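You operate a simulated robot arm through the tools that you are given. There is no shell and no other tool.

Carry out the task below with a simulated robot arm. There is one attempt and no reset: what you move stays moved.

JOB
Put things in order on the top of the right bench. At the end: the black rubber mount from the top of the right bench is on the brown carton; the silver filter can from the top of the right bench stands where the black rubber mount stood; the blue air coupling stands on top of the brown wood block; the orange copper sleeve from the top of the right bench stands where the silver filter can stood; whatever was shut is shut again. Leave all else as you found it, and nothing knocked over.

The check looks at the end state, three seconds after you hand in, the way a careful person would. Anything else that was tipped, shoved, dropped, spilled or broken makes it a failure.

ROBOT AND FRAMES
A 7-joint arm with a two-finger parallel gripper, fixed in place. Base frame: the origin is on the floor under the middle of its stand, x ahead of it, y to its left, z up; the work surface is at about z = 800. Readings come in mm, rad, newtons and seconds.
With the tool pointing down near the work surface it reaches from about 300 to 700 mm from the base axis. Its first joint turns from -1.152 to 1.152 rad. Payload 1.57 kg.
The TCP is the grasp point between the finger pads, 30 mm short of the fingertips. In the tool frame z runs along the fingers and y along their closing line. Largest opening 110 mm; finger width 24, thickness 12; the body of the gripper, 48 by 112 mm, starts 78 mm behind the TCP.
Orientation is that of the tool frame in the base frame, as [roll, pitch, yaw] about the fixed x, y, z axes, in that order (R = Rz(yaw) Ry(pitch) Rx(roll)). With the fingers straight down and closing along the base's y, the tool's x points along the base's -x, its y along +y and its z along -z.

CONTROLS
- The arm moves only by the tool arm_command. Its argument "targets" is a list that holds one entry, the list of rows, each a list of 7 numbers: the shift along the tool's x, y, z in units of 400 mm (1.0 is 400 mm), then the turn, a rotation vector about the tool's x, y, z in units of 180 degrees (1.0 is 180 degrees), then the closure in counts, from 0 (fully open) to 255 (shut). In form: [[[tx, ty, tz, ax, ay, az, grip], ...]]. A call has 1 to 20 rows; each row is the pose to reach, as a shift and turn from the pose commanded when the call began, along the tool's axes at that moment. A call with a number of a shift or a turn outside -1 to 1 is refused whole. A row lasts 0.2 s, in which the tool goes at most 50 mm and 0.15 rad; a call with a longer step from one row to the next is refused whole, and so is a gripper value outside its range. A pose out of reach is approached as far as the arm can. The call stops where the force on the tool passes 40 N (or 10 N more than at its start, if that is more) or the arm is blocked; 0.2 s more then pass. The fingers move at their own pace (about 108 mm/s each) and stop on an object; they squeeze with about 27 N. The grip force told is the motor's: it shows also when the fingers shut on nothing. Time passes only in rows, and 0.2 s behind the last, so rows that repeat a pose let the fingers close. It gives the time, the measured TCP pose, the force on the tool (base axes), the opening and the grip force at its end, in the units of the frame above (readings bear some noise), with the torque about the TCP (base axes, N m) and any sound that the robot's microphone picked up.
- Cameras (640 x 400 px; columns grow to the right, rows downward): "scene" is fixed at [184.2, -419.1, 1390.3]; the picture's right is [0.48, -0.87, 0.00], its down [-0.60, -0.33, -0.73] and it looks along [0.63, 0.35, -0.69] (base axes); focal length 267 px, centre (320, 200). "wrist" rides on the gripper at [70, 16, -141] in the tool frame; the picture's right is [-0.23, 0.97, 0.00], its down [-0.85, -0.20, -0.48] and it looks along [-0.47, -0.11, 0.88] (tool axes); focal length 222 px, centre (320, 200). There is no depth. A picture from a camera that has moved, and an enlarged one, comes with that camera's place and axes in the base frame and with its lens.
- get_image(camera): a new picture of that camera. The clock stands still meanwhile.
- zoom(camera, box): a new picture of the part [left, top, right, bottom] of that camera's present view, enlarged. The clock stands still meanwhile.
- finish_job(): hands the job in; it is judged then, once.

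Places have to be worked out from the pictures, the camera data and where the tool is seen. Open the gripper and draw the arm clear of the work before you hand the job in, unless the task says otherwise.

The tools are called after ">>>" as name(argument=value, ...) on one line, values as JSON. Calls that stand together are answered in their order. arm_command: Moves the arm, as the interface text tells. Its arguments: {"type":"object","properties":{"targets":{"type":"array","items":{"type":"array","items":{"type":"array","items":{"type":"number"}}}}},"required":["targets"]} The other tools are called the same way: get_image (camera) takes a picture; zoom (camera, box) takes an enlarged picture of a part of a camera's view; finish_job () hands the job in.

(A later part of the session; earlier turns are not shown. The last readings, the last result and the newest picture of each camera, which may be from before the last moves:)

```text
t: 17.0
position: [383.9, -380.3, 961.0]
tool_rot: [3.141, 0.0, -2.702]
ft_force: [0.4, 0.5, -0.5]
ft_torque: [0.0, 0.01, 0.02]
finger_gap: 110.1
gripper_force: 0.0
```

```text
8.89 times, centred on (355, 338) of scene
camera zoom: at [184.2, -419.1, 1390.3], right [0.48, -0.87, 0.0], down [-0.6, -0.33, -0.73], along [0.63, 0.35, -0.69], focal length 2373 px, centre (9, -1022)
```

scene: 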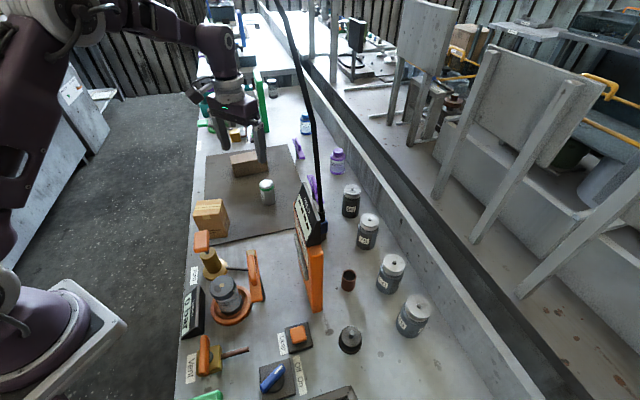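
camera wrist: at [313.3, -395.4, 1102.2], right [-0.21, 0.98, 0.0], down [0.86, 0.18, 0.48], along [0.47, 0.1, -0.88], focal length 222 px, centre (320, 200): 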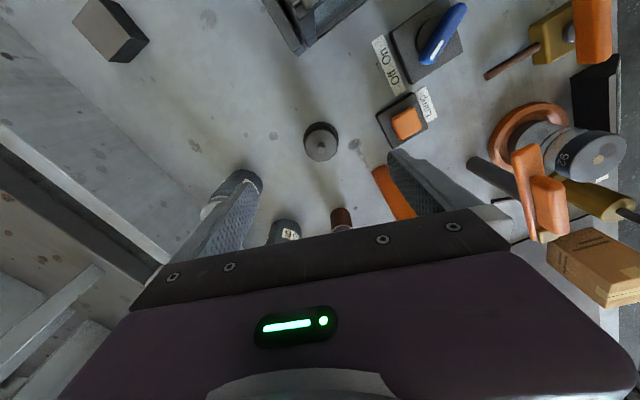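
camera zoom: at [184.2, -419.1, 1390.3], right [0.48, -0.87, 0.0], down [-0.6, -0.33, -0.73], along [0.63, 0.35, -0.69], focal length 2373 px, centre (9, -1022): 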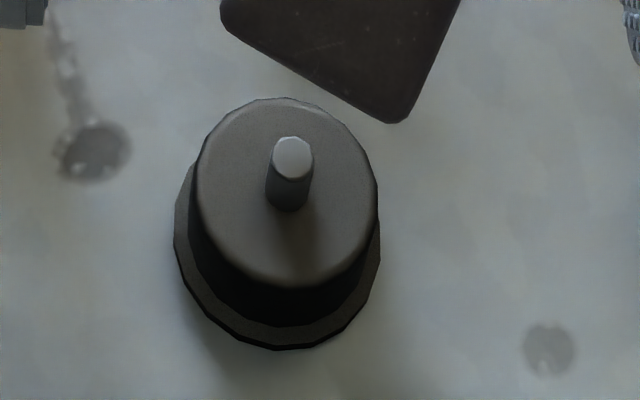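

Mount centre confirmed at (383.5,-379.3), body Ø≈41 above a 47 mm flange, top plate z≈831. I descend with the gripper partly closed (~70 mm) to TCP z≈839.

>>> arm_command(targets=[[[0, 0, 0.05, 0, 0, 0, 92], [0, 0.001, 0.13, 0, 0, 0, 92], [0, 0.002, 0.21, 0, 0, 0, 92], [0, 0.002, 0.265, 0, 0, 0, 92], [0, 0.002, 0.29, 0, 0, 0, 92], [0, 0.002, 0.305, 0, 0, 0, 92], [0, 0.002, 0.305, 0, 0, 0, 92]]])

>>> zoom(camera="scene", box=[290, 290, 430, 390])

>>> get_image(camera="wrist")

```text
t: 18.6
position: [384.0, -377.6, 838.4]
tool_rot: [3.14, 0.0, -2.701]
ft_force: [-0.6, 0.2, 0.4]
ft_torque: [0.01, 0.0, 0.0]
finger_gap: 70.2
gripper_force: 0.0
```

```text
4.00 times, centred on (360, 340) of scene
camera zoom: at [184.2, -419.1, 1390.3], right [0.48, -0.87, 0.0], down [-0.6, -0.33, -0.73], along [0.63, 0.35, -0.69], focal length 1068 px, centre (160, -360)
```

zoom: 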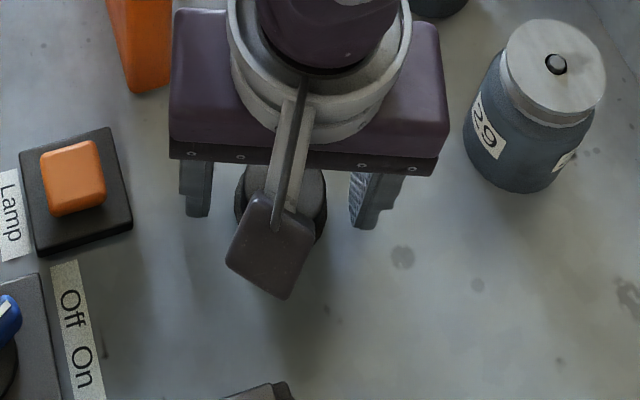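

```text
taken
camera wrist: at [312.6, -393.1, 979.3], right [-0.21, 0.98, 0.0], down [0.86, 0.18, 0.48], along [0.47, 0.1, -0.88], focal length 222 px, centre (320, 200)
```

wrist: 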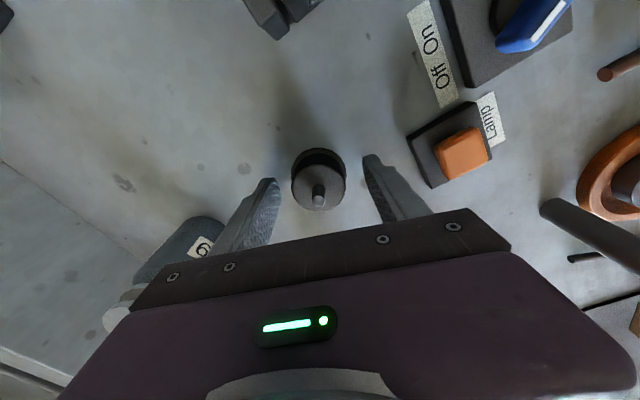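

The mount sits centred between the fingers. Closing the gripper now.

>>> arm_command(targets=[[[0, 0, 0, 0, 0, 0, 140], [0, 0, 0, 0, 0, 0, 255], [0, 0, 0, 0, 0, 0, 255], [0, 0, 0, 0, 0, 0, 255]]])

>>> get_image(camera="wrist")

```text
t: 19.6
position: [382.9, -376.8, 837.8]
tool_rot: [3.141, 0.001, -2.702]
ft_force: [-0.1, -0.6, 1.8]
ft_torque: [0.01, 0.02, -0.01]
finger_gap: 44.6
gripper_force: 27.0
```

```text
taken
camera wrist: at [312.7, -393.1, 979.5], right [-0.21, 0.98, 0.0], down [0.86, 0.18, 0.48], along [0.47, 0.1, -0.88], focal length 222 px, centre (320, 200)
```

wrist: 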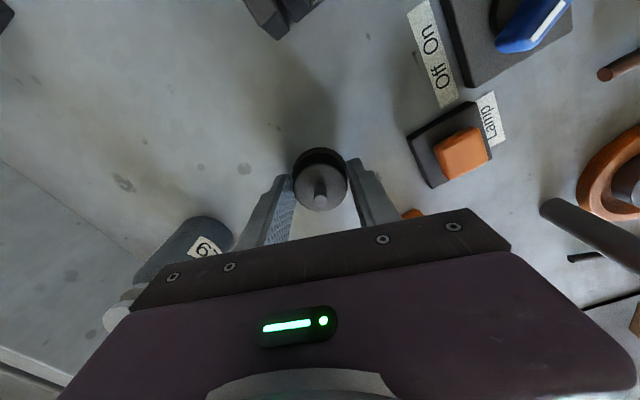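

Gripped at 44.6 mm with 27 N. Lifting a little to check the hold.

>>> arm_command(targets=[[[0, 0, -0.02, 0, 0, 0, 255], [0, 0, -0.06, 0, 0, 0, 255], [0, 0, -0.12, 0, 0, 0, 255], [0, 0, -0.2, 0, 0, 0, 255]]])

>>> get_image(camera="wrist")

>>> zoom(camera="scene", box=[290, 270, 430, 370])

```text
t: 20.6
position: [384.6, -378.4, 919.0]
tool_rot: [-3.142, 0.0, -2.704]
ft_force: [-0.4, 0.6, -1.4]
ft_torque: [0.0, 0.04, 0.03]
finger_gap: 44.5
gripper_force: 26.9
```

```text
taken
camera wrist: at [314.3, -393.6, 1061.0], right [-0.21, 0.98, 0.0], down [0.86, 0.18, 0.48], along [0.47, 0.1, -0.88], focal length 222 px, centre (320, 200)
```

wrist: 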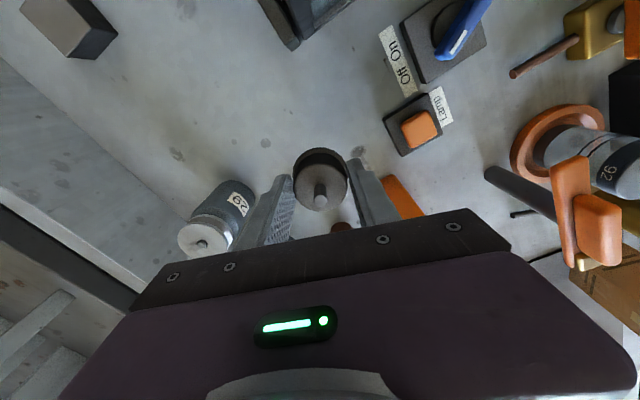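

```text
4.00 times, centred on (360, 320) of scene
camera zoom: at [184.2, -419.1, 1390.3], right [0.48, -0.87, 0.0], down [-0.6, -0.33, -0.73], along [0.63, 0.35, -0.69], focal length 1068 px, centre (160, -280)
```

zoom: 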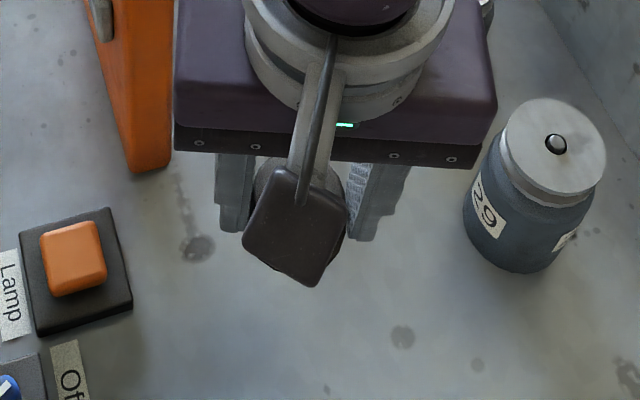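

The mount is held and lifted cleanly. I carry it up and around the tester's left side, then toward the carton.

>>> arm_command(targets=[[[0.0078, 0.0468, -0.0908, 0, 0, 0.0093, 255], [0.0156, 0.0936, -0.1816, 0, 0, 0.0187, 255], [0.0234, 0.1404, -0.2724, 0, 0, 0.028, 255], [0.0312, 0.1872, -0.3632, 0, 0, 0.0373, 255], [0.039, 0.234, -0.454, 0, 0, 0.0467, 255], [-0.008, 0.3224, -0.484, 0, 0, 0.056, 255], [-0.055, 0.4108, -0.514, 0, 0, 0.0653, 255], [-0.102, 0.4992, -0.544, 0, 0, 0.0747, 255], [-0.149, 0.5876, -0.574, 0, 0, 0.084, 255], [-0.196, 0.676, -0.604, 0, 0, 0.0933, 255], [-0.2779, 0.7325, -0.574, 0, 0, 0.1027, 255], [-0.3598, 0.789, -0.544, 0, 0, 0.112, 255], [-0.4417, 0.8455, -0.514, 0, 0, 0.1213, 255], [-0.5236, 0.902, -0.484, 0, 0, 0.1307, 255], [-0.6055, 0.9585, -0.454, 0, 0, 0.14, 255], [-0.6055, 0.9585, -0.454, 0, 0, 0.14, 255]]])

>>> get_image(camera="wrist")

>>> get_image(camera="scene")

```text
t: 24.0
position: [440.1, 72.3, 1099.5]
tool_rot: [3.14, 0.001, 3.14]
ft_force: [-0.5, -0.3, -0.6]
ft_torque: [0.0, 0.03, -0.02]
finger_gap: 44.7
gripper_force: 27.0
```

```text
taken
camera wrist: at [370.1, 88.6, 1240.1], right [0.23, 0.97, 0.0], down [0.85, -0.2, 0.48], along [0.47, -0.11, -0.88], focal length 222 px, centre (320, 200)
```

wrist: 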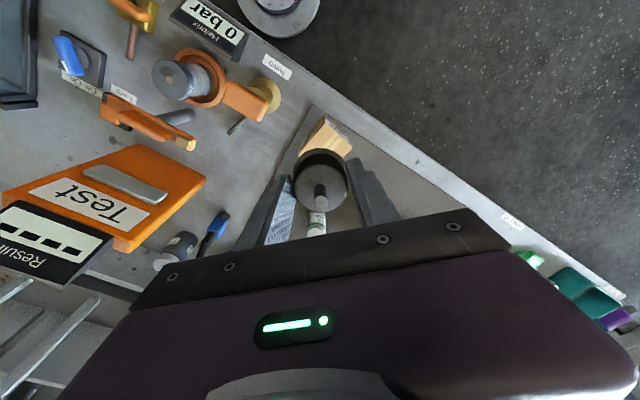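

```text
taken
```

scene: 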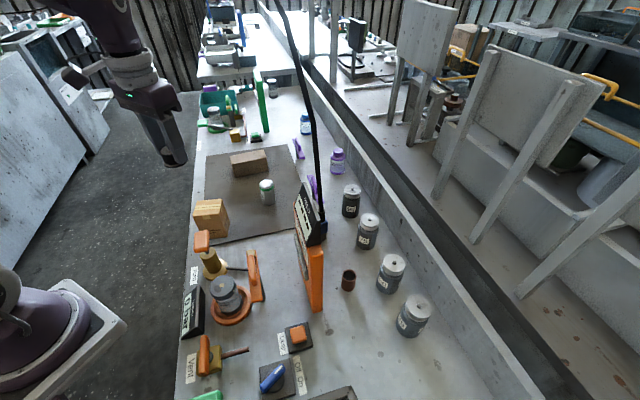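

Holding the mount above the carton area. Moving over the carton centre (467,72) and down to z≈960 for a check.

>>> arm_command(targets=[[[-0.0335, 0, 0.05, 0, 0, 0, 255], [-0.0675, 0, 0.125, 0, 0, 0, 255], [-0.0675, 0, 0.225, 0, 0, 0, 255], [-0.0675, 0, 0.31, 0, 0, 0, 255], [-0.0675, 0, 0.349, 0, 0, 0, 255], [-0.0675, 0, 0.349, 0, 0, 0, 255]]])

>>> get_image(camera="wrist")

>>> zoom(camera="scene", box=[150, 140, 310, 260])

```text
t: 25.4
position: [467.8, 71.8, 961.1]
tool_rot: [-3.141, 0.001, -3.141]
ft_force: [0.0, 0.6, -0.8]
ft_torque: [-0.02, -0.01, 0.01]
finger_gap: 44.4
gripper_force: 27.2
```

```text
taken
camera wrist: at [396.9, 87.6, 1102.5], right [0.23, 0.97, 0.0], down [0.86, -0.2, 0.48], along [0.47, -0.11, -0.88], focal length 222 px, centre (320, 200)
```

wrist: 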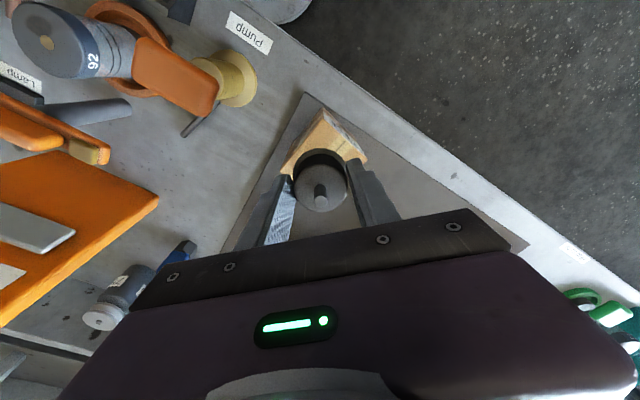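

```text
3.33 times, centred on (230, 200) of scene
camera zoom: at [184.2, -419.1, 1390.3], right [0.48, -0.87, 0.0], down [-0.6, -0.33, -0.72], along [0.63, 0.35, -0.69], focal length 890 px, centre (620, 200)
```

zoom: 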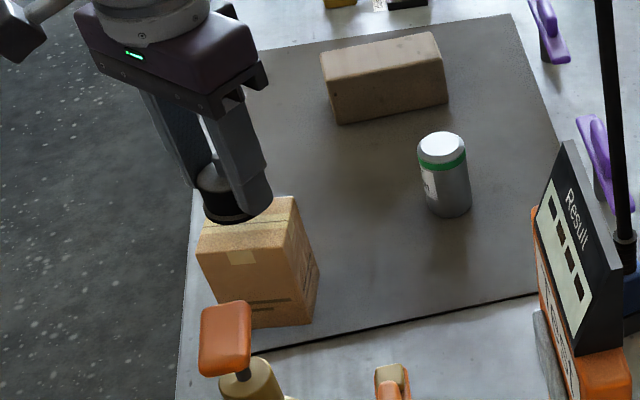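

Mount sits above the carton centre (within ~2 mm). Lowering in small steps to find contact near TCP z≈931.

>>> arm_command(targets=[[[0, 0, 0.03, 0, 0, 0, 255], [0, 0, 0.05, 0, 0, 0, 255], [0, 0, 0.058, 0, 0, 0, 255], [0, 0, 0.06, 0, 0, 0, 255]]])

>>> zoom(camera="scene", box=[180, 170, 260, 230])

```text
t: 26.4
position: [466.8, 73.3, 937.7]
tool_rot: [3.14, 0.001, -3.141]
ft_force: [-2.6, -0.4, 18.2]
ft_torque: [-0.05, 0.14, -0.01]
finger_gap: 44.9
gripper_force: 26.6
```

```text
6.67 times, centred on (220, 200) of scene
camera zoom: at [183.8, -419.1, 1390.4], right [0.48, -0.87, 0.0], down [-0.6, -0.33, -0.73], along [0.63, 0.35, -0.69], focal length 1780 px, centre (987, 200)
```

zoom: 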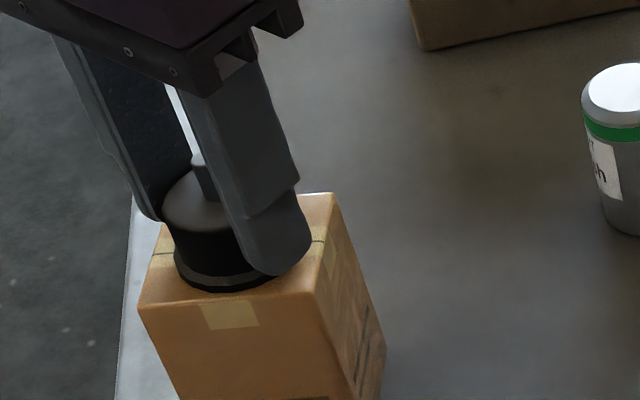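

Contact: 18 N upward at TCP z≈937.7, so the mount is resting on the carton. I'll ease up ~1 mm to unload, check the force, then open slightly.

>>> arm_command(targets=[[[0, 0, -0.0025, 0, 0, 0, 255], [0, 0, -0.0025, 0, 0, 0, 255]]])

```text
t: 27.0
position: [467.8, 72.6, 937.5]
tool_rot: [-3.141, -0.001, 3.14]
ft_force: [2.4, -0.3, 1.4]
ft_torque: [-0.02, -0.12, -0.03]
finger_gap: 44.5
gripper_force: 27.2
```

Unloaded (1.4 N). Opening the gripper gently, then rising straight up.

>>> arm_command(targets=[[[0, 0, 0, 0, 0, 0, 140], [0, 0, 0, 0, 0, 0, 110], [0, 0, 0, 0, 0, 0, 80], [0, 0, 0, 0, 0, 0, 80], [0, 0, -0.02, 0, 0, 0, 80], [0, 0, -0.07, 0, 0, 0, 80], [0, 0, -0.15, 0, 0, 0, 80], [0, 0, -0.25, 0, 0, 0, 60], [0, 0, -0.25, 0, 0, 0, 0]]])

>>> get_image(camera="wrist")

>>> zoom(camera="scene", box=[150, 140, 310, 260])

```text
t: 29.0
position: [464.2, 73.0, 1038.4]
tool_rot: [3.141, 0.0, -3.142]
ft_force: [0.3, -0.2, -0.6]
ft_torque: [0.03, -0.01, -0.01]
finger_gap: 110.1
gripper_force: 0.1
```

```text
taken
camera wrist: at [395.3, 89.1, 1178.9], right [0.23, 0.97, 0.0], down [0.85, -0.2, 0.48], along [0.47, -0.11, -0.88], focal length 222 px, centre (320, 200)
```

wrist: 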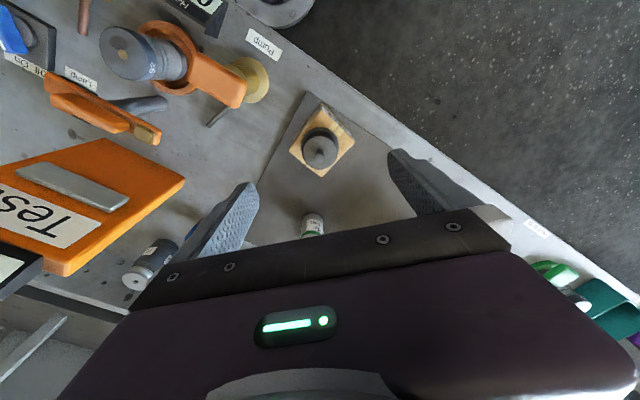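

```text
3.33 times, centred on (230, 200) of scene
camera zoom: at [184.1, -419.1, 1390.3], right [0.48, -0.87, 0.0], down [-0.6, -0.33, -0.73], along [0.63, 0.35, -0.69], focal length 890 px, centre (620, 200)
```

zoom: 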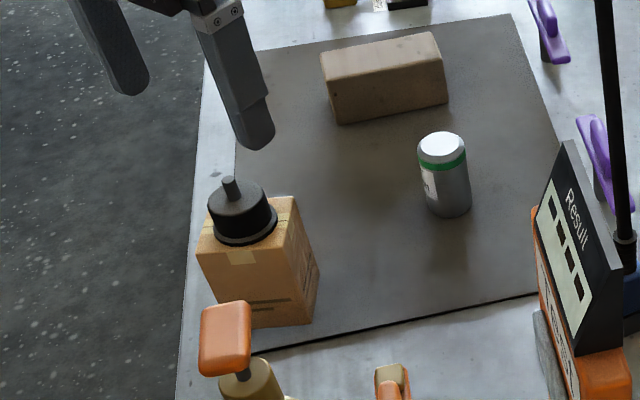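

The mount stands centred on the carton. Now I hover over the filter can at (640,14.5).

>>> arm_command(targets=[[[-0.09, -0.03, 0, 0, 0, 0, 0], [-0.18, -0.06, 0, 0, 0, 0, 0], [-0.27, -0.09, 0.03, 0, 0, 0, 0], [-0.36, -0.12, 0.06, 0, 0, 0, 0], [-0.4325, -0.145, 0.095, 0, 0, 0, 0], [-0.4325, -0.145, 0.095, 0, 0, 0, 0], [-0.4325, -0.145, 0.095, 0, 0, 0, 0]]])

>>> zoom(camera="wrist", box=[272, 100, 368, 180])

>>> get_image(camera="wrist")

```text
t: 30.6
position: [641.5, 13.6, 998.3]
tool_rot: [-3.141, 0.001, 3.141]
ft_force: [-0.4, -0.1, 0.8]
ft_torque: [0.0, 0.0, -0.01]
finger_gap: 109.9
gripper_force: 0.0
```

```text
5.00 times, centred on (320, 140) of wrist
camera zoom: at [571.1, 29.3, 1139.6], right [0.23, 0.97, 0.0], down [0.85, -0.2, 0.48], along [0.47, -0.11, -0.88], focal length 1111 px, centre (320, 500)
```

zoom: 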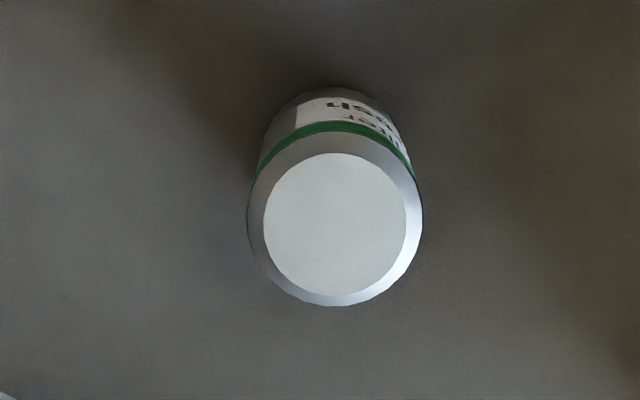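

```text
taken
camera wrist: at [571.1, 29.3, 1139.6], right [0.23, 0.97, 0.0], down [0.85, -0.2, 0.48], along [0.47, -0.11, -0.88], focal length 222 px, centre (320, 200)
```

wrist: 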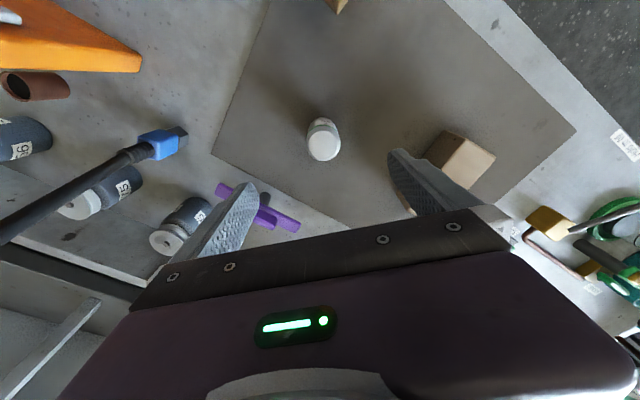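

The can is ~3 mm to +y of the TCP axis. I correct for it and descend to TCP z≈846 with the fingers ~75 mm apart.

>>> arm_command(targets=[[[0.004, 0.0075, 0.08, 0, 0, 0, 80], [0.004, 0.0075, 0.16, 0, 0, 0, 80], [0.004, 0.0075, 0.25, 0, 0, 0, 80], [0.004, 0.0075, 0.33, 0, 0, 0, 80], [0.004, 0.0075, 0.38, 0, 0, 0, 80], [0.004, 0.0075, 0.38, 0, 0, 0, 80]]])

>>> get_image(camera="wrist")

>>> zoom(camera="scene", box=[200, 130, 340, 235])

```text
t: 32.0
position: [638.5, 16.9, 847.3]
tool_rot: [3.141, 0.0, -3.141]
ft_force: [0.3, 0.6, 0.8]
ft_torque: [-0.02, -0.03, 0.01]
finger_gap: 75.6
gripper_force: 0.0
```

```text
taken
camera wrist: at [568.0, 31.9, 988.6], right [0.23, 0.97, 0.0], down [0.85, -0.2, 0.48], along [0.47, -0.11, -0.88], focal length 222 px, centre (320, 200)
```

wrist: 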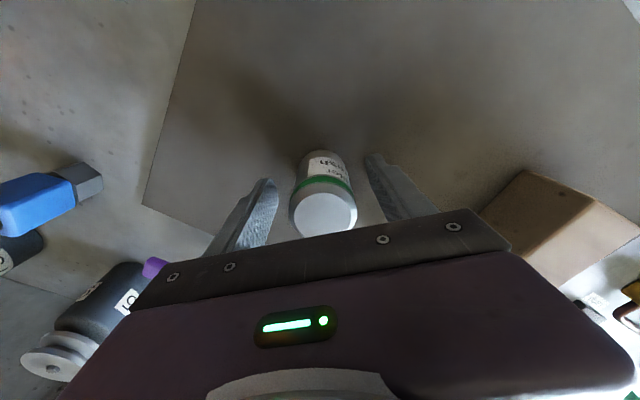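

```text
3.81 times, centred on (270, 182) of scene
camera zoom: at [184.2, -419.1, 1390.3], right [0.48, -0.87, 0.0], down [-0.6, -0.33, -0.73], along [0.63, 0.35, -0.69], focal length 1017 px, centre (510, 267)
```

zoom: 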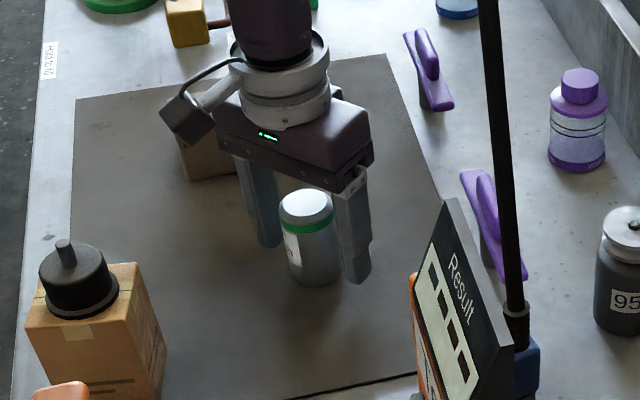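

The can is centred between the fingers. Closing and checking.

>>> arm_command(targets=[[[0, 0, 0, 0, 0, 0, 140], [0, 0, 0, 0, 0, 0, 255], [0, 0, 0, 0, 0, 0, 255], [0, 0, 0, 0, 0, 0, 255]]])

>>> get_image(camera="wrist")

```text
t: 33.0
position: [637.9, 16.7, 848.4]
tool_rot: [-3.141, 0.0, 3.141]
ft_force: [0.6, 1.4, 0.5]
ft_torque: [0.04, -0.02, 0.03]
finger_gap: 41.3
gripper_force: 26.7
```

```text
taken
camera wrist: at [568.1, 31.9, 988.9], right [0.23, 0.97, 0.0], down [0.85, -0.2, 0.48], along [0.47, -0.11, -0.88], focal length 222 px, centre (320, 200)
```

wrist: 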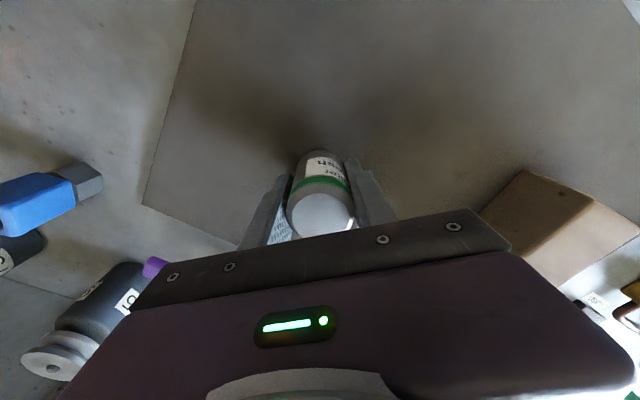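

Gripped at 41.3 mm. Lifting the can and checking it is held upright.

>>> arm_command(targets=[[[0, 0, -0.02, 0, 0, 0, 255], [0.01, 0, -0.1, 0, 0, 0, 255], [0.04, 0, -0.2, 0, 0, 0, 255], [0.07, 0, -0.3, 0, 0, 0, 255], [0.096, 0, -0.38, 0, 0, 0, 255]]])

>>> get_image(camera="wrist")

```text
t: 34.2
position: [597.3, 17.7, 1001.2]
tool_rot: [3.141, 0.0, -3.141]
ft_force: [-1.0, -0.5, -1.3]
ft_torque: [0.04, 0.05, 0.01]
finger_gap: 41.3
gripper_force: 27.1
```

```text
taken
camera wrist: at [527.7, 33.6, 1142.4], right [0.23, 0.97, 0.0], down [0.85, -0.2, 0.48], along [0.47, -0.11, -0.88], focal length 222 px, centre (320, 200)
```

wrist: 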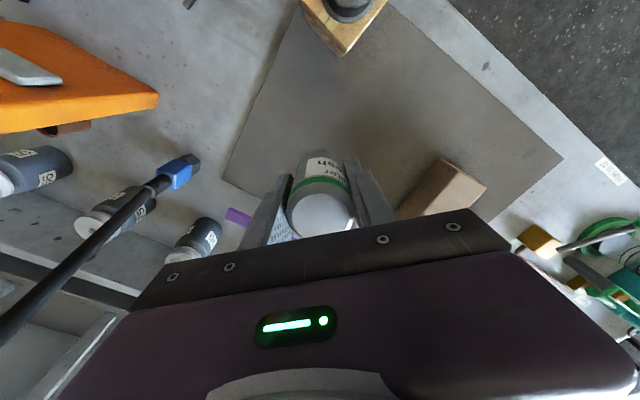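

The can is held upright. Carrying it high around the left of the tester toward the former mount spot.

>>> arm_command(targets=[[[0.075, -0.0183, -0.075, 0, 0, -0.0107, 255], [0.15, -0.0366, -0.15, 0, 0, -0.0214, 255], [0.225, -0.0549, -0.225, 0, 0, -0.0321, 255], [0.3, -0.0732, -0.3, 0, 0, -0.0428, 255], [0.375, -0.0915, -0.375, 0, 0, -0.0535, 255], [0.4406, -0.179, -0.381, 0, 0, -0.0642, 255], [0.5063, -0.2665, -0.3875, 0, 0, -0.0749, 255], [0.5719, -0.354, -0.394, 0, 0, -0.0856, 255], [0.6375, -0.4415, -0.4, 0, 0, -0.0963, 255], [0.6344, -0.554, -0.4, 0, 0, -0.107, 255], [0.6313, -0.6665, -0.4, 0, 0, -0.1177, 255], [0.6281, -0.779, -0.4, 0, 0, -0.1284, 255], [0.625, -0.8915, -0.4, 0, 0, -0.1389, 255], [0.625, -0.8915, -0.4, 0, 0, -0.1389, 255]]])

>>> get_image(camera="wrist")

>>> get_image(camera="scene")

```text
t: 37.2
position: [349.2, -338.1, 1160.7]
tool_rot: [-3.141, -0.001, -2.705]
ft_force: [-0.2, 0.3, -0.6]
ft_torque: [-0.04, 0.0, -0.01]
finger_gap: 40.9
gripper_force: 26.6
```

```text
taken
camera wrist: at [278.8, -353.9, 1301.2], right [-0.21, 0.98, 0.0], down [0.86, 0.18, 0.48], along [0.47, 0.1, -0.88], focal length 222 px, centre (320, 200)
```

wrist: 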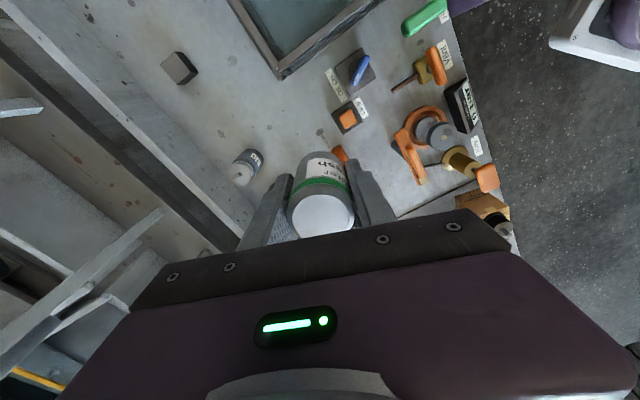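

```text
taken
```

scene: 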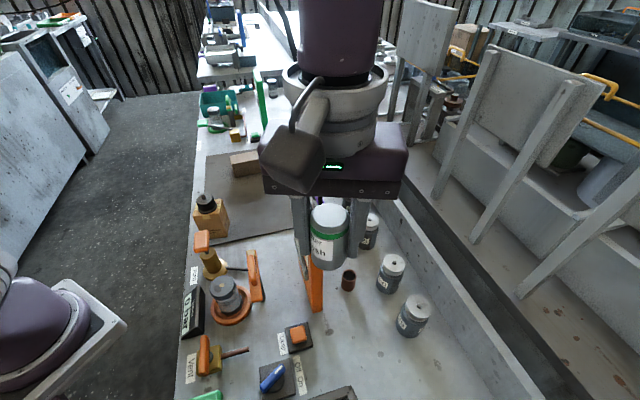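

Now moving over the old mount position and descending to z≈900.

>>> arm_command(targets=[[[-0.012, -0.043, 0.06, 0, 0, 0, 255], [-0.024, -0.086, 0.15, 0, 0, 0, 255], [-0.0365, -0.129, 0.25, 0, 0, 0, 255], [-0.0365, -0.129, 0.36, 0, 0, 0, 255], [-0.0365, -0.129, 0.47, 0, 0, 0, 255], [-0.0365, -0.129, 0.57, 0, 0, 0, 255], [-0.0365, -0.129, 0.65, 0, 0, 0, 255], [-0.0365, -0.129, 0.65, 0, 0, 0, 255]]])

>>> get_image(camera="wrist")

>>> zoom(camera="scene", box=[290, 270, 430, 370])

```text
t: 39.0
position: [383.7, -382.1, 899.2]
tool_rot: [-3.141, 0.001, -2.704]
ft_force: [1.2, -0.2, -1.3]
ft_torque: [-0.01, 0.03, 0.01]
finger_gap: 41.1
gripper_force: 26.8
```

```text
taken
camera wrist: at [313.1, -397.4, 1040.1], right [-0.21, 0.98, 0.0], down [0.86, 0.18, 0.48], along [0.47, 0.1, -0.88], focal length 222 px, centre (320, 200)
```

wrist: 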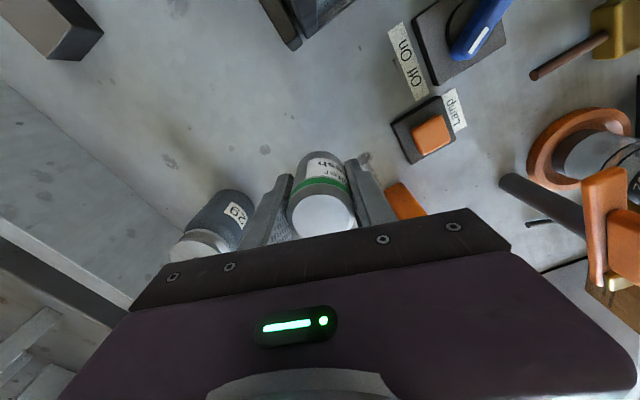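

```text
4.00 times, centred on (360, 320) of scene
camera zoom: at [184.2, -419.1, 1390.3], right [0.48, -0.87, 0.0], down [-0.6, -0.33, -0.72], along [0.63, 0.35, -0.69], focal length 1068 px, centre (160, -280)
```

zoom: 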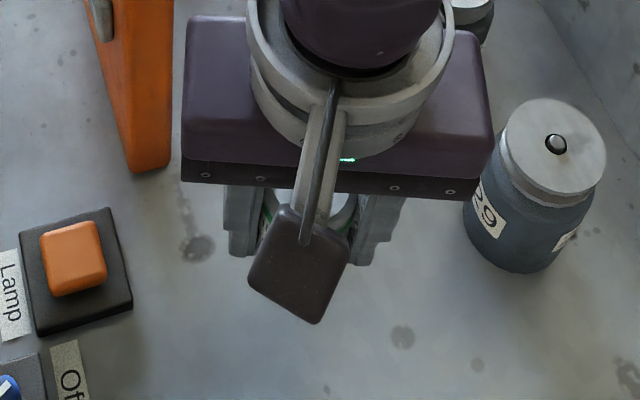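

Reading (383.7,-382.1); I correct ~+3.4 mm in y and descend to just above contact (~TCP z 850).

>>> arm_command(targets=[[[-0.0054, 0.0069, 0.05, 0, 0, 0, 255], [-0.0054, 0.0069, 0.1, 0, 0, 0, 255], [-0.0054, 0.0069, 0.12, 0, 0, 0, 255], [-0.0054, 0.0069, 0.12, 0, 0, 0, 255]]])

```text
t: 40.0
position: [384.9, -377.6, 850.2]
tool_rot: [3.141, 0.0, -2.707]
ft_force: [-0.4, -0.8, -1.9]
ft_torque: [0.01, -0.01, -0.01]
finger_gap: 41.2
gripper_force: 26.9
```

On target within ~1 mm. Lowering in fine steps to contact.

>>> arm_command(targets=[[[0, 0, 0.004, 0, 0, 0, 255], [0, 0, 0.007, 0, 0, 0, 255], [0, 0, 0.007, 0, 0, 0, 255]]])

```text
t: 40.8
position: [386.2, -376.9, 848.2]
tool_rot: [-3.141, -0.001, -2.704]
ft_force: [0.5, -0.3, -2.6]
ft_torque: [0.0, -0.02, -0.02]
finger_gap: 41.2
gripper_force: 26.6
```

No contact yet. Another 1.5 mm.

>>> arm_command(targets=[[[0, 0, 0.002, 0, 0, 0, 255], [0, 0, 0.004, 0, 0, 0, 255], [0, 0, 0.004, 0, 0, 0, 255]]])

>>> get_image(camera="wrist")

```text
t: 41.6
position: [386.5, -377.7, 848.7]
tool_rot: [3.139, -0.001, -2.707]
ft_force: [-1.0, 0.3, -1.6]
ft_torque: [0.0, -0.01, 0.02]
finger_gap: 41.3
gripper_force: 27.6
```

```text
taken
camera wrist: at [314.9, -392.7, 988.3], right [-0.2, 0.98, 0.0], down [0.86, 0.18, 0.48], along [0.47, 0.1, -0.88], focal length 222 px, centre (320, 200)
```

wrist: 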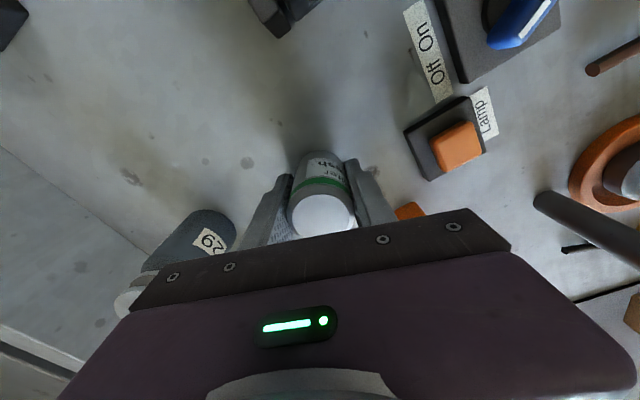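

Still free. Continuing down in 1 mm steps, also nudging 1 mm toward the exact target.

>>> arm_command(targets=[[[0.002, -0.001, 0.003, 0, 0, 0, 255], [0.0025, -0.001, 0.005, 0, 0, 0, 255], [0.0025, -0.001, 0.005, 0, 0, 0, 255]]])

```text
t: 42.4
position: [386.0, -378.5, 844.2]
tool_rot: [-3.14, 0.0, -2.705]
ft_force: [0.6, -0.4, -1.0]
ft_torque: [0.02, 0.02, 0.01]
finger_gap: 41.2
gripper_force: 26.9
```

Still no contact at z≈844. Another 2 mm in fine steps.

>>> arm_command(targets=[[[0, 0, 0.0025, 0, 0, 0, 255], [0, 0, 0.005, 0, 0, 0, 255], [0, 0, 0.005, 0, 0, 0, 255]]])

```text
t: 43.2
position: [385.2, -377.6, 843.8]
tool_rot: [-3.141, 0.0, -2.706]
ft_force: [-0.7, 1.1, 4.5]
ft_torque: [0.12, -0.12, 0.06]
finger_gap: 41.3
gripper_force: 26.7
```

Contact (force rose to +4.5 N). Releasing gently and rising straight up.

>>> arm_command(targets=[[[0, 0, 0, 0, 0, 0, 150], [0, 0, 0, 0, 0, 0, 130], [0, 0, 0, 0, 0, 0, 100], [0, 0, 0, 0, 0, 0, 80], [0, 0, 0, 0, 0, 0, 80], [0, 0, -0.03, 0, 0, 0, 80], [0, 0, -0.1, 0, 0, 0, 80], [0, 0, -0.2, 0, 0, 0, 80], [0, 0, -0.3, 0, 0, 0, 80], [0, 0, -0.3, 0, 0, 0, 80]]])

>>> get_image(camera="wrist")

>>> zoom(camera="scene", box=[290, 270, 430, 370])

```text
t: 45.4
position: [384.3, -376.1, 964.5]
tool_rot: [-3.141, 0.001, -2.707]
ft_force: [0.0, -1.1, 0.5]
ft_torque: [0.02, -0.02, -0.01]
finger_gap: 75.3
gripper_force: 0.0
```

```text
taken
camera wrist: at [312.8, -392.5, 1106.1], right [-0.2, 0.98, 0.0], down [0.86, 0.18, 0.48], along [0.47, 0.1, -0.88], focal length 222 px, centre (320, 200)
```

wrist: 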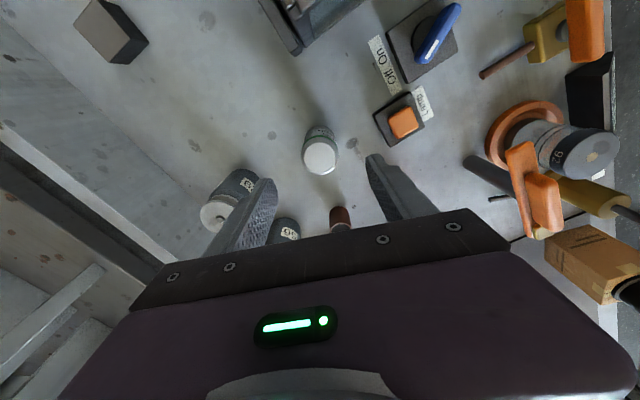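

```text
4.00 times, centred on (360, 320) of scene
camera zoom: at [184.2, -419.1, 1390.3], right [0.48, -0.87, 0.0], down [-0.6, -0.33, -0.73], along [0.63, 0.35, -0.69], focal length 1068 px, centre (160, -280)
```

zoom: 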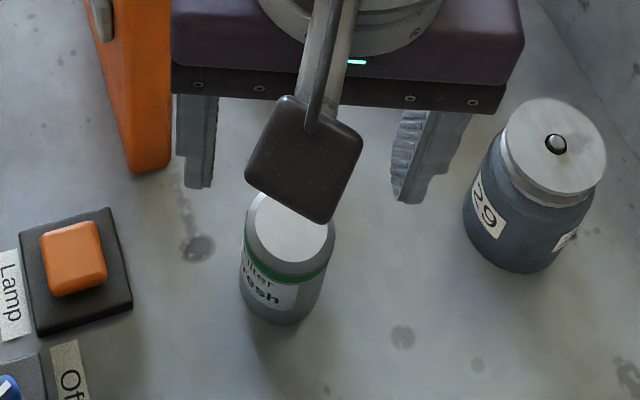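

The can stands upright at the mount's old spot. I'll zoom to verify its position precisely.

>>> zoom(camera="wrist", box=[288, 110, 352, 180])

>>> zoom(camera="scene", box=[325, 315, 385, 360])

```text
5.71 times, centred on (320, 145) of wrist
camera zoom: at [312.8, -392.5, 1106.1], right [-0.2, 0.98, 0.0], down [0.86, 0.18, 0.48], along [0.47, 0.1, -0.88], focal length 1269 px, centre (320, 514)
```

zoom: 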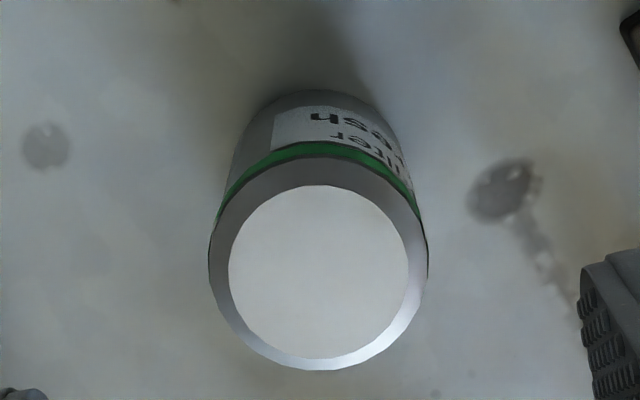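

```text
8.89 times, centred on (355, 338) of scene
camera zoom: at [184.2, -419.1, 1390.3], right [0.48, -0.87, 0.0], down [-0.6, -0.33, -0.73], along [0.63, 0.35, -0.69], focal length 2373 px, centre (9, -1022)
```

zoom: 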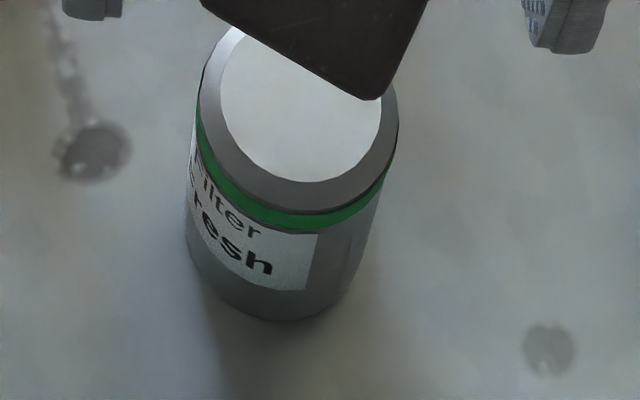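

The can sits within ~3 mm of the mount's old centre – good. The sleeve is beside the tall tester (top ≈1080), so I plan a tilted grasp with the wrist leaning away from the tester. First rise and move high above the sleeve.

>>> arm_command(targets=[[[0, 0, -0.1, 0, 0, 0, 80], [0, 0, -0.2, 0, 0, -0.0243, 80], [0, 0, -0.3, 0, 0, -0.0486, 80], [0, 0, -0.4, 0, 0, -0.0729, 80], [0, 0, -0.49, 0, 0, -0.0972, 80], [-0.105, 0.002, -0.49, 0, 0, -0.1296, 80], [-0.21, 0.004, -0.49, 0, 0, -0.162, 80], [-0.316, 0.006, -0.49, 0, 0, -0.1944, 80], [-0.316, 0.006, -0.49, 0, 0, -0.1944, 80]]])

>>> get_image(camera="wrist")

>>> get_image(camera="scene")

```text
t: 47.4
position: [499.4, -320.0, 1162.0]
tool_rot: [3.14, 0.0, -2.095]
ft_force: [-0.1, -0.4, -0.6]
ft_torque: [0.02, 0.03, -0.01]
finger_gap: 75.6
gripper_force: 0.0
```

```text
taken
camera wrist: at [450.0, -374.7, 1302.1], right [-0.73, 0.68, 0.0], down [0.6, 0.64, 0.48], along [0.33, 0.35, -0.88], focal length 222 px, centre (320, 200)
```

wrist: 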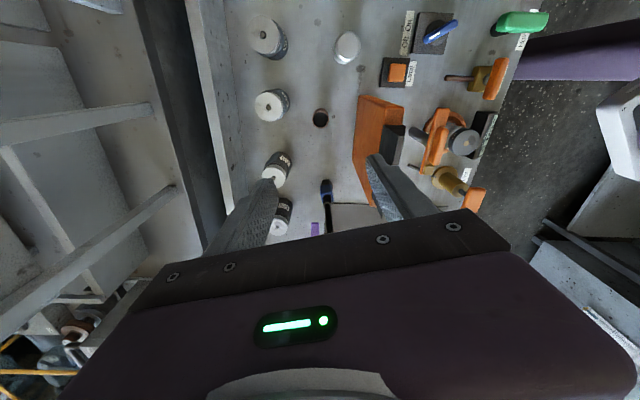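

```text
taken
```

scene: 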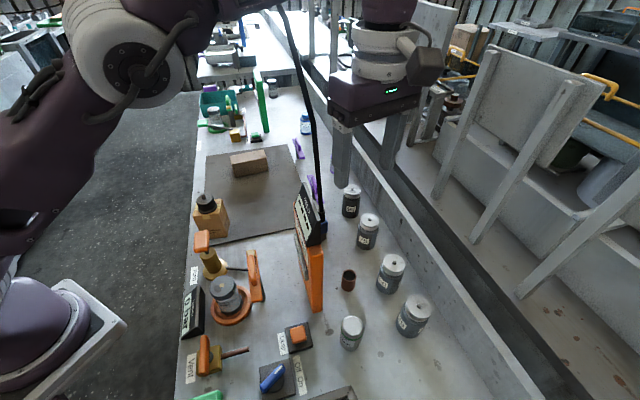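

Good overview: the sleeve is at (320,118) in the wrist view, tester to its right. Zooming to measure sleeve and tester gap.

>>> zoom(camera="wrist", box=[280, 70, 440, 190])

>>> zoom(camera="wrist", box=[296, 95, 346, 140])

```text
3.33 times, centred on (360, 130) of wrist
camera zoom: at [450.0, -374.7, 1302.1], right [-0.73, 0.68, 0.0], down [0.6, 0.64, 0.48], along [0.33, 0.35, -0.88], focal length 740 px, centre (187, 433)
```

zoom: 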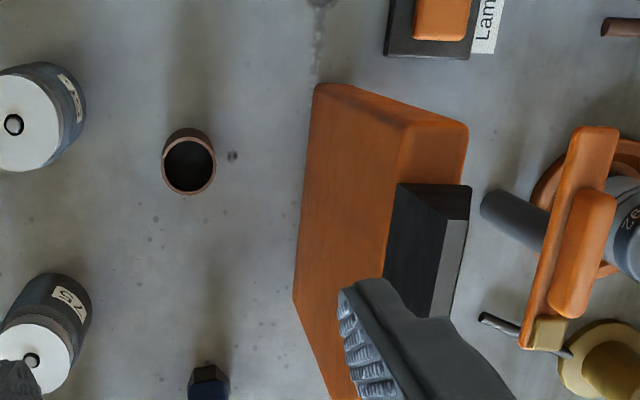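

```text
8.89 times, centred on (321, 118) of wrist
camera zoom: at [450.0, -374.7, 1302.1], right [-0.73, 0.68, 0.0], down [0.6, 0.64, 0.48], along [0.33, 0.35, -0.88], focal length 1974 px, centre (311, 933)
```

zoom: 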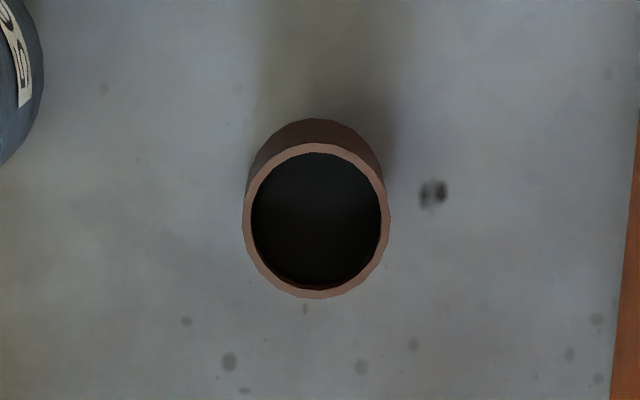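

Sleeve centre (498.1,-321.7), Ø32, height 43; 76 mm from the tester face. I tilt the tool 30° (wrist leaning away from the tester) while still high up, to test that this pose is reachable.

>>> arm_command(targets=[[[0, 0, 0, 0, -0.042, 0, 80], [0, 0, 0, 0, -0.084, 0, 80], [0, 0, 0, 0, -0.126, 0, 80], [0, 0, 0, 0, -0.1667, 0, 80], [0, 0, 0, 0, -0.1667, 0, 80]]])

>>> get_image(camera="scene")

>>> get_image(camera="wrist")

```text
t: 48.6
position: [498.3, -322.7, 1158.6]
tool_rot: [-3.141, 0.523, -2.098]
ft_force: [0.9, -0.4, -0.8]
ft_torque: [-0.02, -0.01, 0.0]
finger_gap: 75.4
gripper_force: 0.1
```

```text
taken
```

scene: 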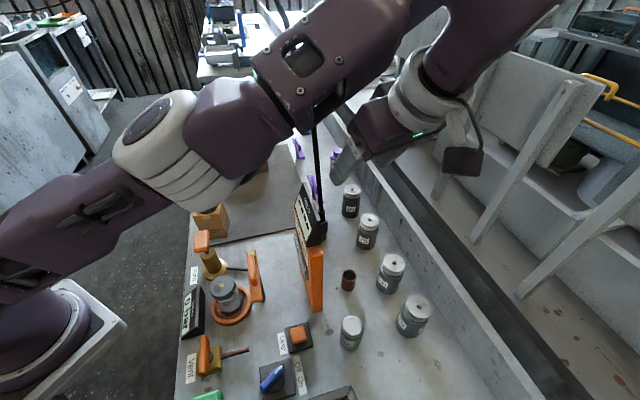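

```text
taken
camera wrist: at [417.2, -427.5, 1246.6], right [-0.74, 0.66, 0.11], down [0.42, 0.33, 0.84], along [0.52, 0.67, -0.53], focal length 222 px, centre (320, 200)
```

wrist: 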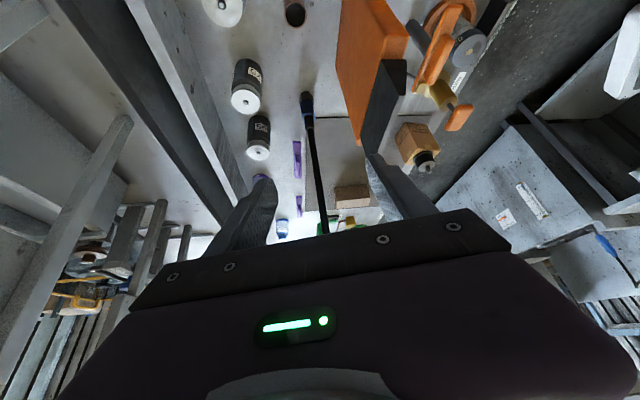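

The tilted pose is reachable. I descend in stages, checking the arm's clearance from the tester; first to z≈1000.

>>> arm_command(targets=[[[0.0506, 0, 0.0877, 0, 0, 0, 80], [0.1012, 0, 0.1755, 0, 0, 0, 80], [0.1518, 0, 0.2632, 0, 0, 0, 80], [0.2023, 0, 0.3509, 0, 0, 0, 80], [0.2023, 0, 0.3509, 0, 0, 0, 80]]])

>>> get_image(camera="scene")

>>> get_image(camera="wrist")

```text
t: 49.8
position: [500.1, -323.0, 998.7]
tool_rot: [3.141, 0.522, -2.096]
ft_force: [0.0, -0.3, -1.4]
ft_torque: [-0.03, 0.01, 0.02]
finger_gap: 75.4
gripper_force: 0.0
```

```text
taken
```

scene: 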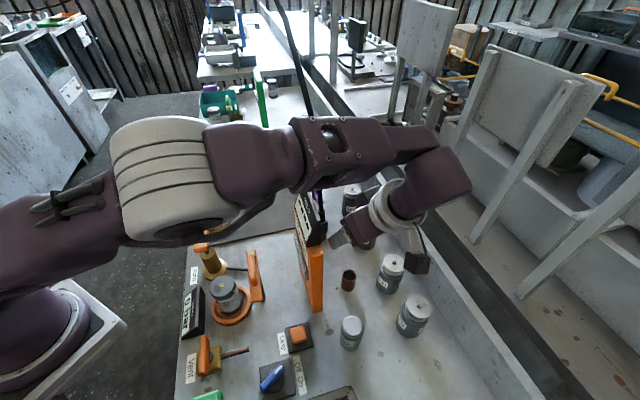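

```text
taken
camera wrist: at [419.1, -427.2, 1086.4], right [-0.74, 0.66, 0.11], down [0.42, 0.33, 0.84], along [0.52, 0.67, -0.53], focal length 222 px, centre (320, 200)
```

wrist: 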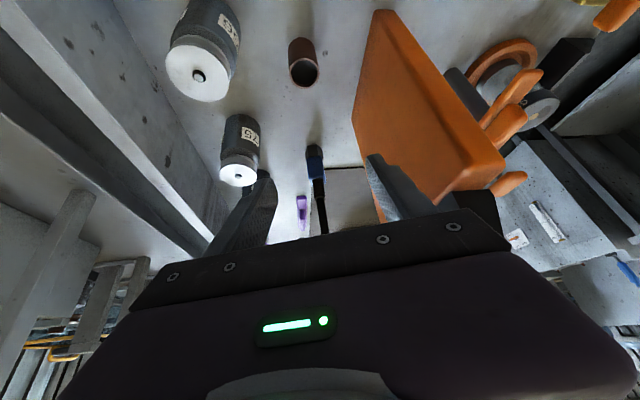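

Arm clears the tester by a good margin, but at this azimuth the gripper's corner would come over jar 56's lid. I rotate the azimuth by 15° (to 45°, parallel to the tester) about the vertical.

>>> arm_command(targets=[[[0, 0, 0, 0.0139, 0, 0.0241, 120], [0, 0, 0, 0.0278, 0, 0.0481, 120], [0, 0, 0, 0.0417, 0, 0.0722, 120], [0, 0, 0, 0.0417, 0, 0.0722, 120]]])

>>> get_image(camera="wrist")

>>> get_image(camera="scene")

```text
t: 50.8
position: [500.4, -321.8, 997.1]
tool_rot: [-3.141, 0.523, -2.359]
ft_force: [0.1, 0.8, 0.8]
ft_torque: [0.02, 0.03, 0.01]
finger_gap: 58.1
gripper_force: 0.0
```

```text
taken
camera wrist: at [394.2, -403.1, 1085.1], right [-0.55, 0.83, 0.11], down [0.5, 0.21, 0.84], along [0.67, 0.52, -0.53], focal length 222 px, centre (320, 200)
```

wrist: 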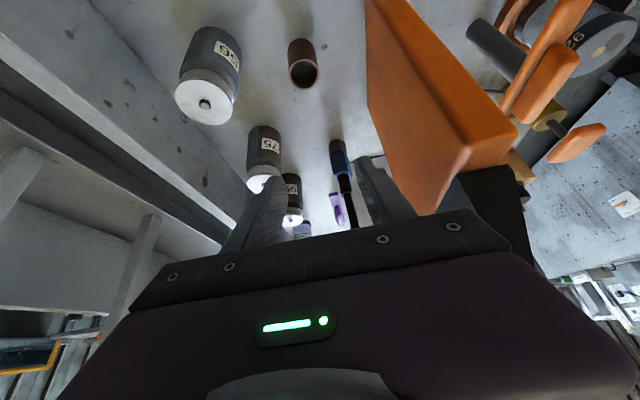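

```text
taken
```

scene: 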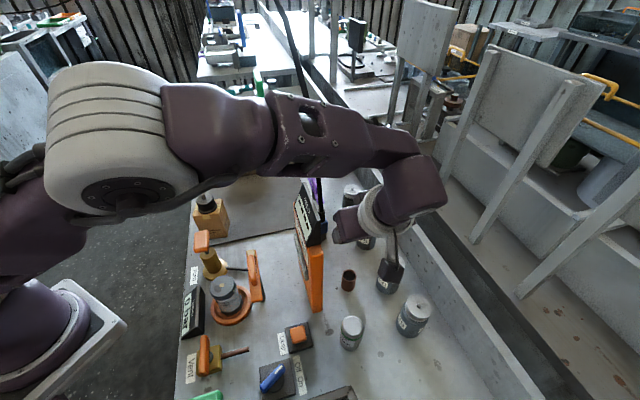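

Clearance to the tester is about 22 mm by calculation. Descending to z≈882, just above the sleeve's top, for a fine alignment check.

>>> arm_command(targets=[[[0.036, 0, 0.063, 0, 0, 0, 120], [0.073, 0, 0.1265, 0, 0, 0, 120], [0.109, 0, 0.19, 0, 0, 0, 120], [0.1436, 0, 0.249, 0, 0, 0, 120], [0.1436, 0, 0.249, 0, 0, 0, 120]]])

>>> get_image(camera="wrist")

>>> get_image(camera="scene")

```text
t: 52.0
position: [498.1, -323.0, 884.5]
tool_rot: [3.141, 0.525, -2.357]
ft_force: [-0.1, -0.2, 0.5]
ft_torque: [-0.02, 0.01, 0.03]
finger_gap: 58.2
gripper_force: 0.0
```

```text
taken
camera wrist: at [393.6, -404.2, 969.9], right [-0.55, 0.83, 0.11], down [0.5, 0.21, 0.84], along [0.67, 0.52, -0.53], focal length 222 px, centre (320, 200)
```

wrist: 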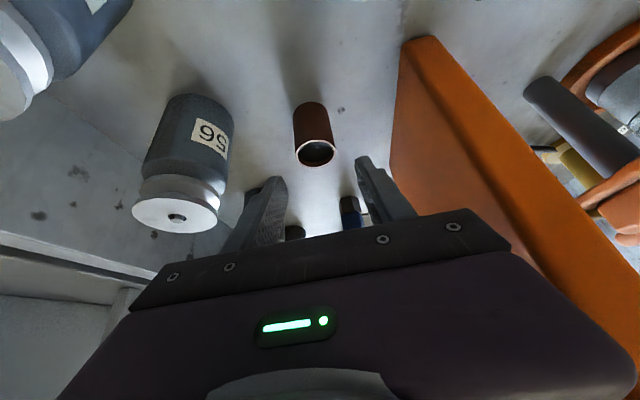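

```text
taken
```

scene: 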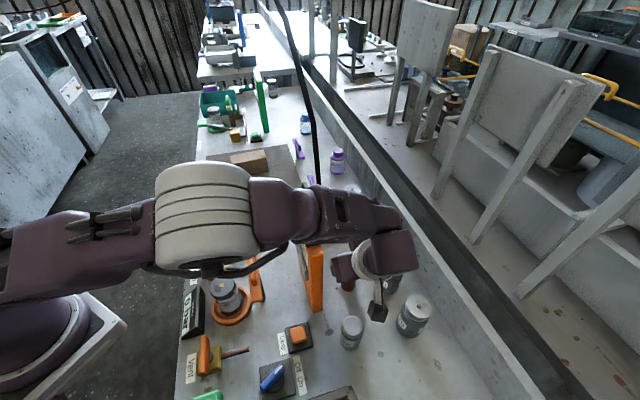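

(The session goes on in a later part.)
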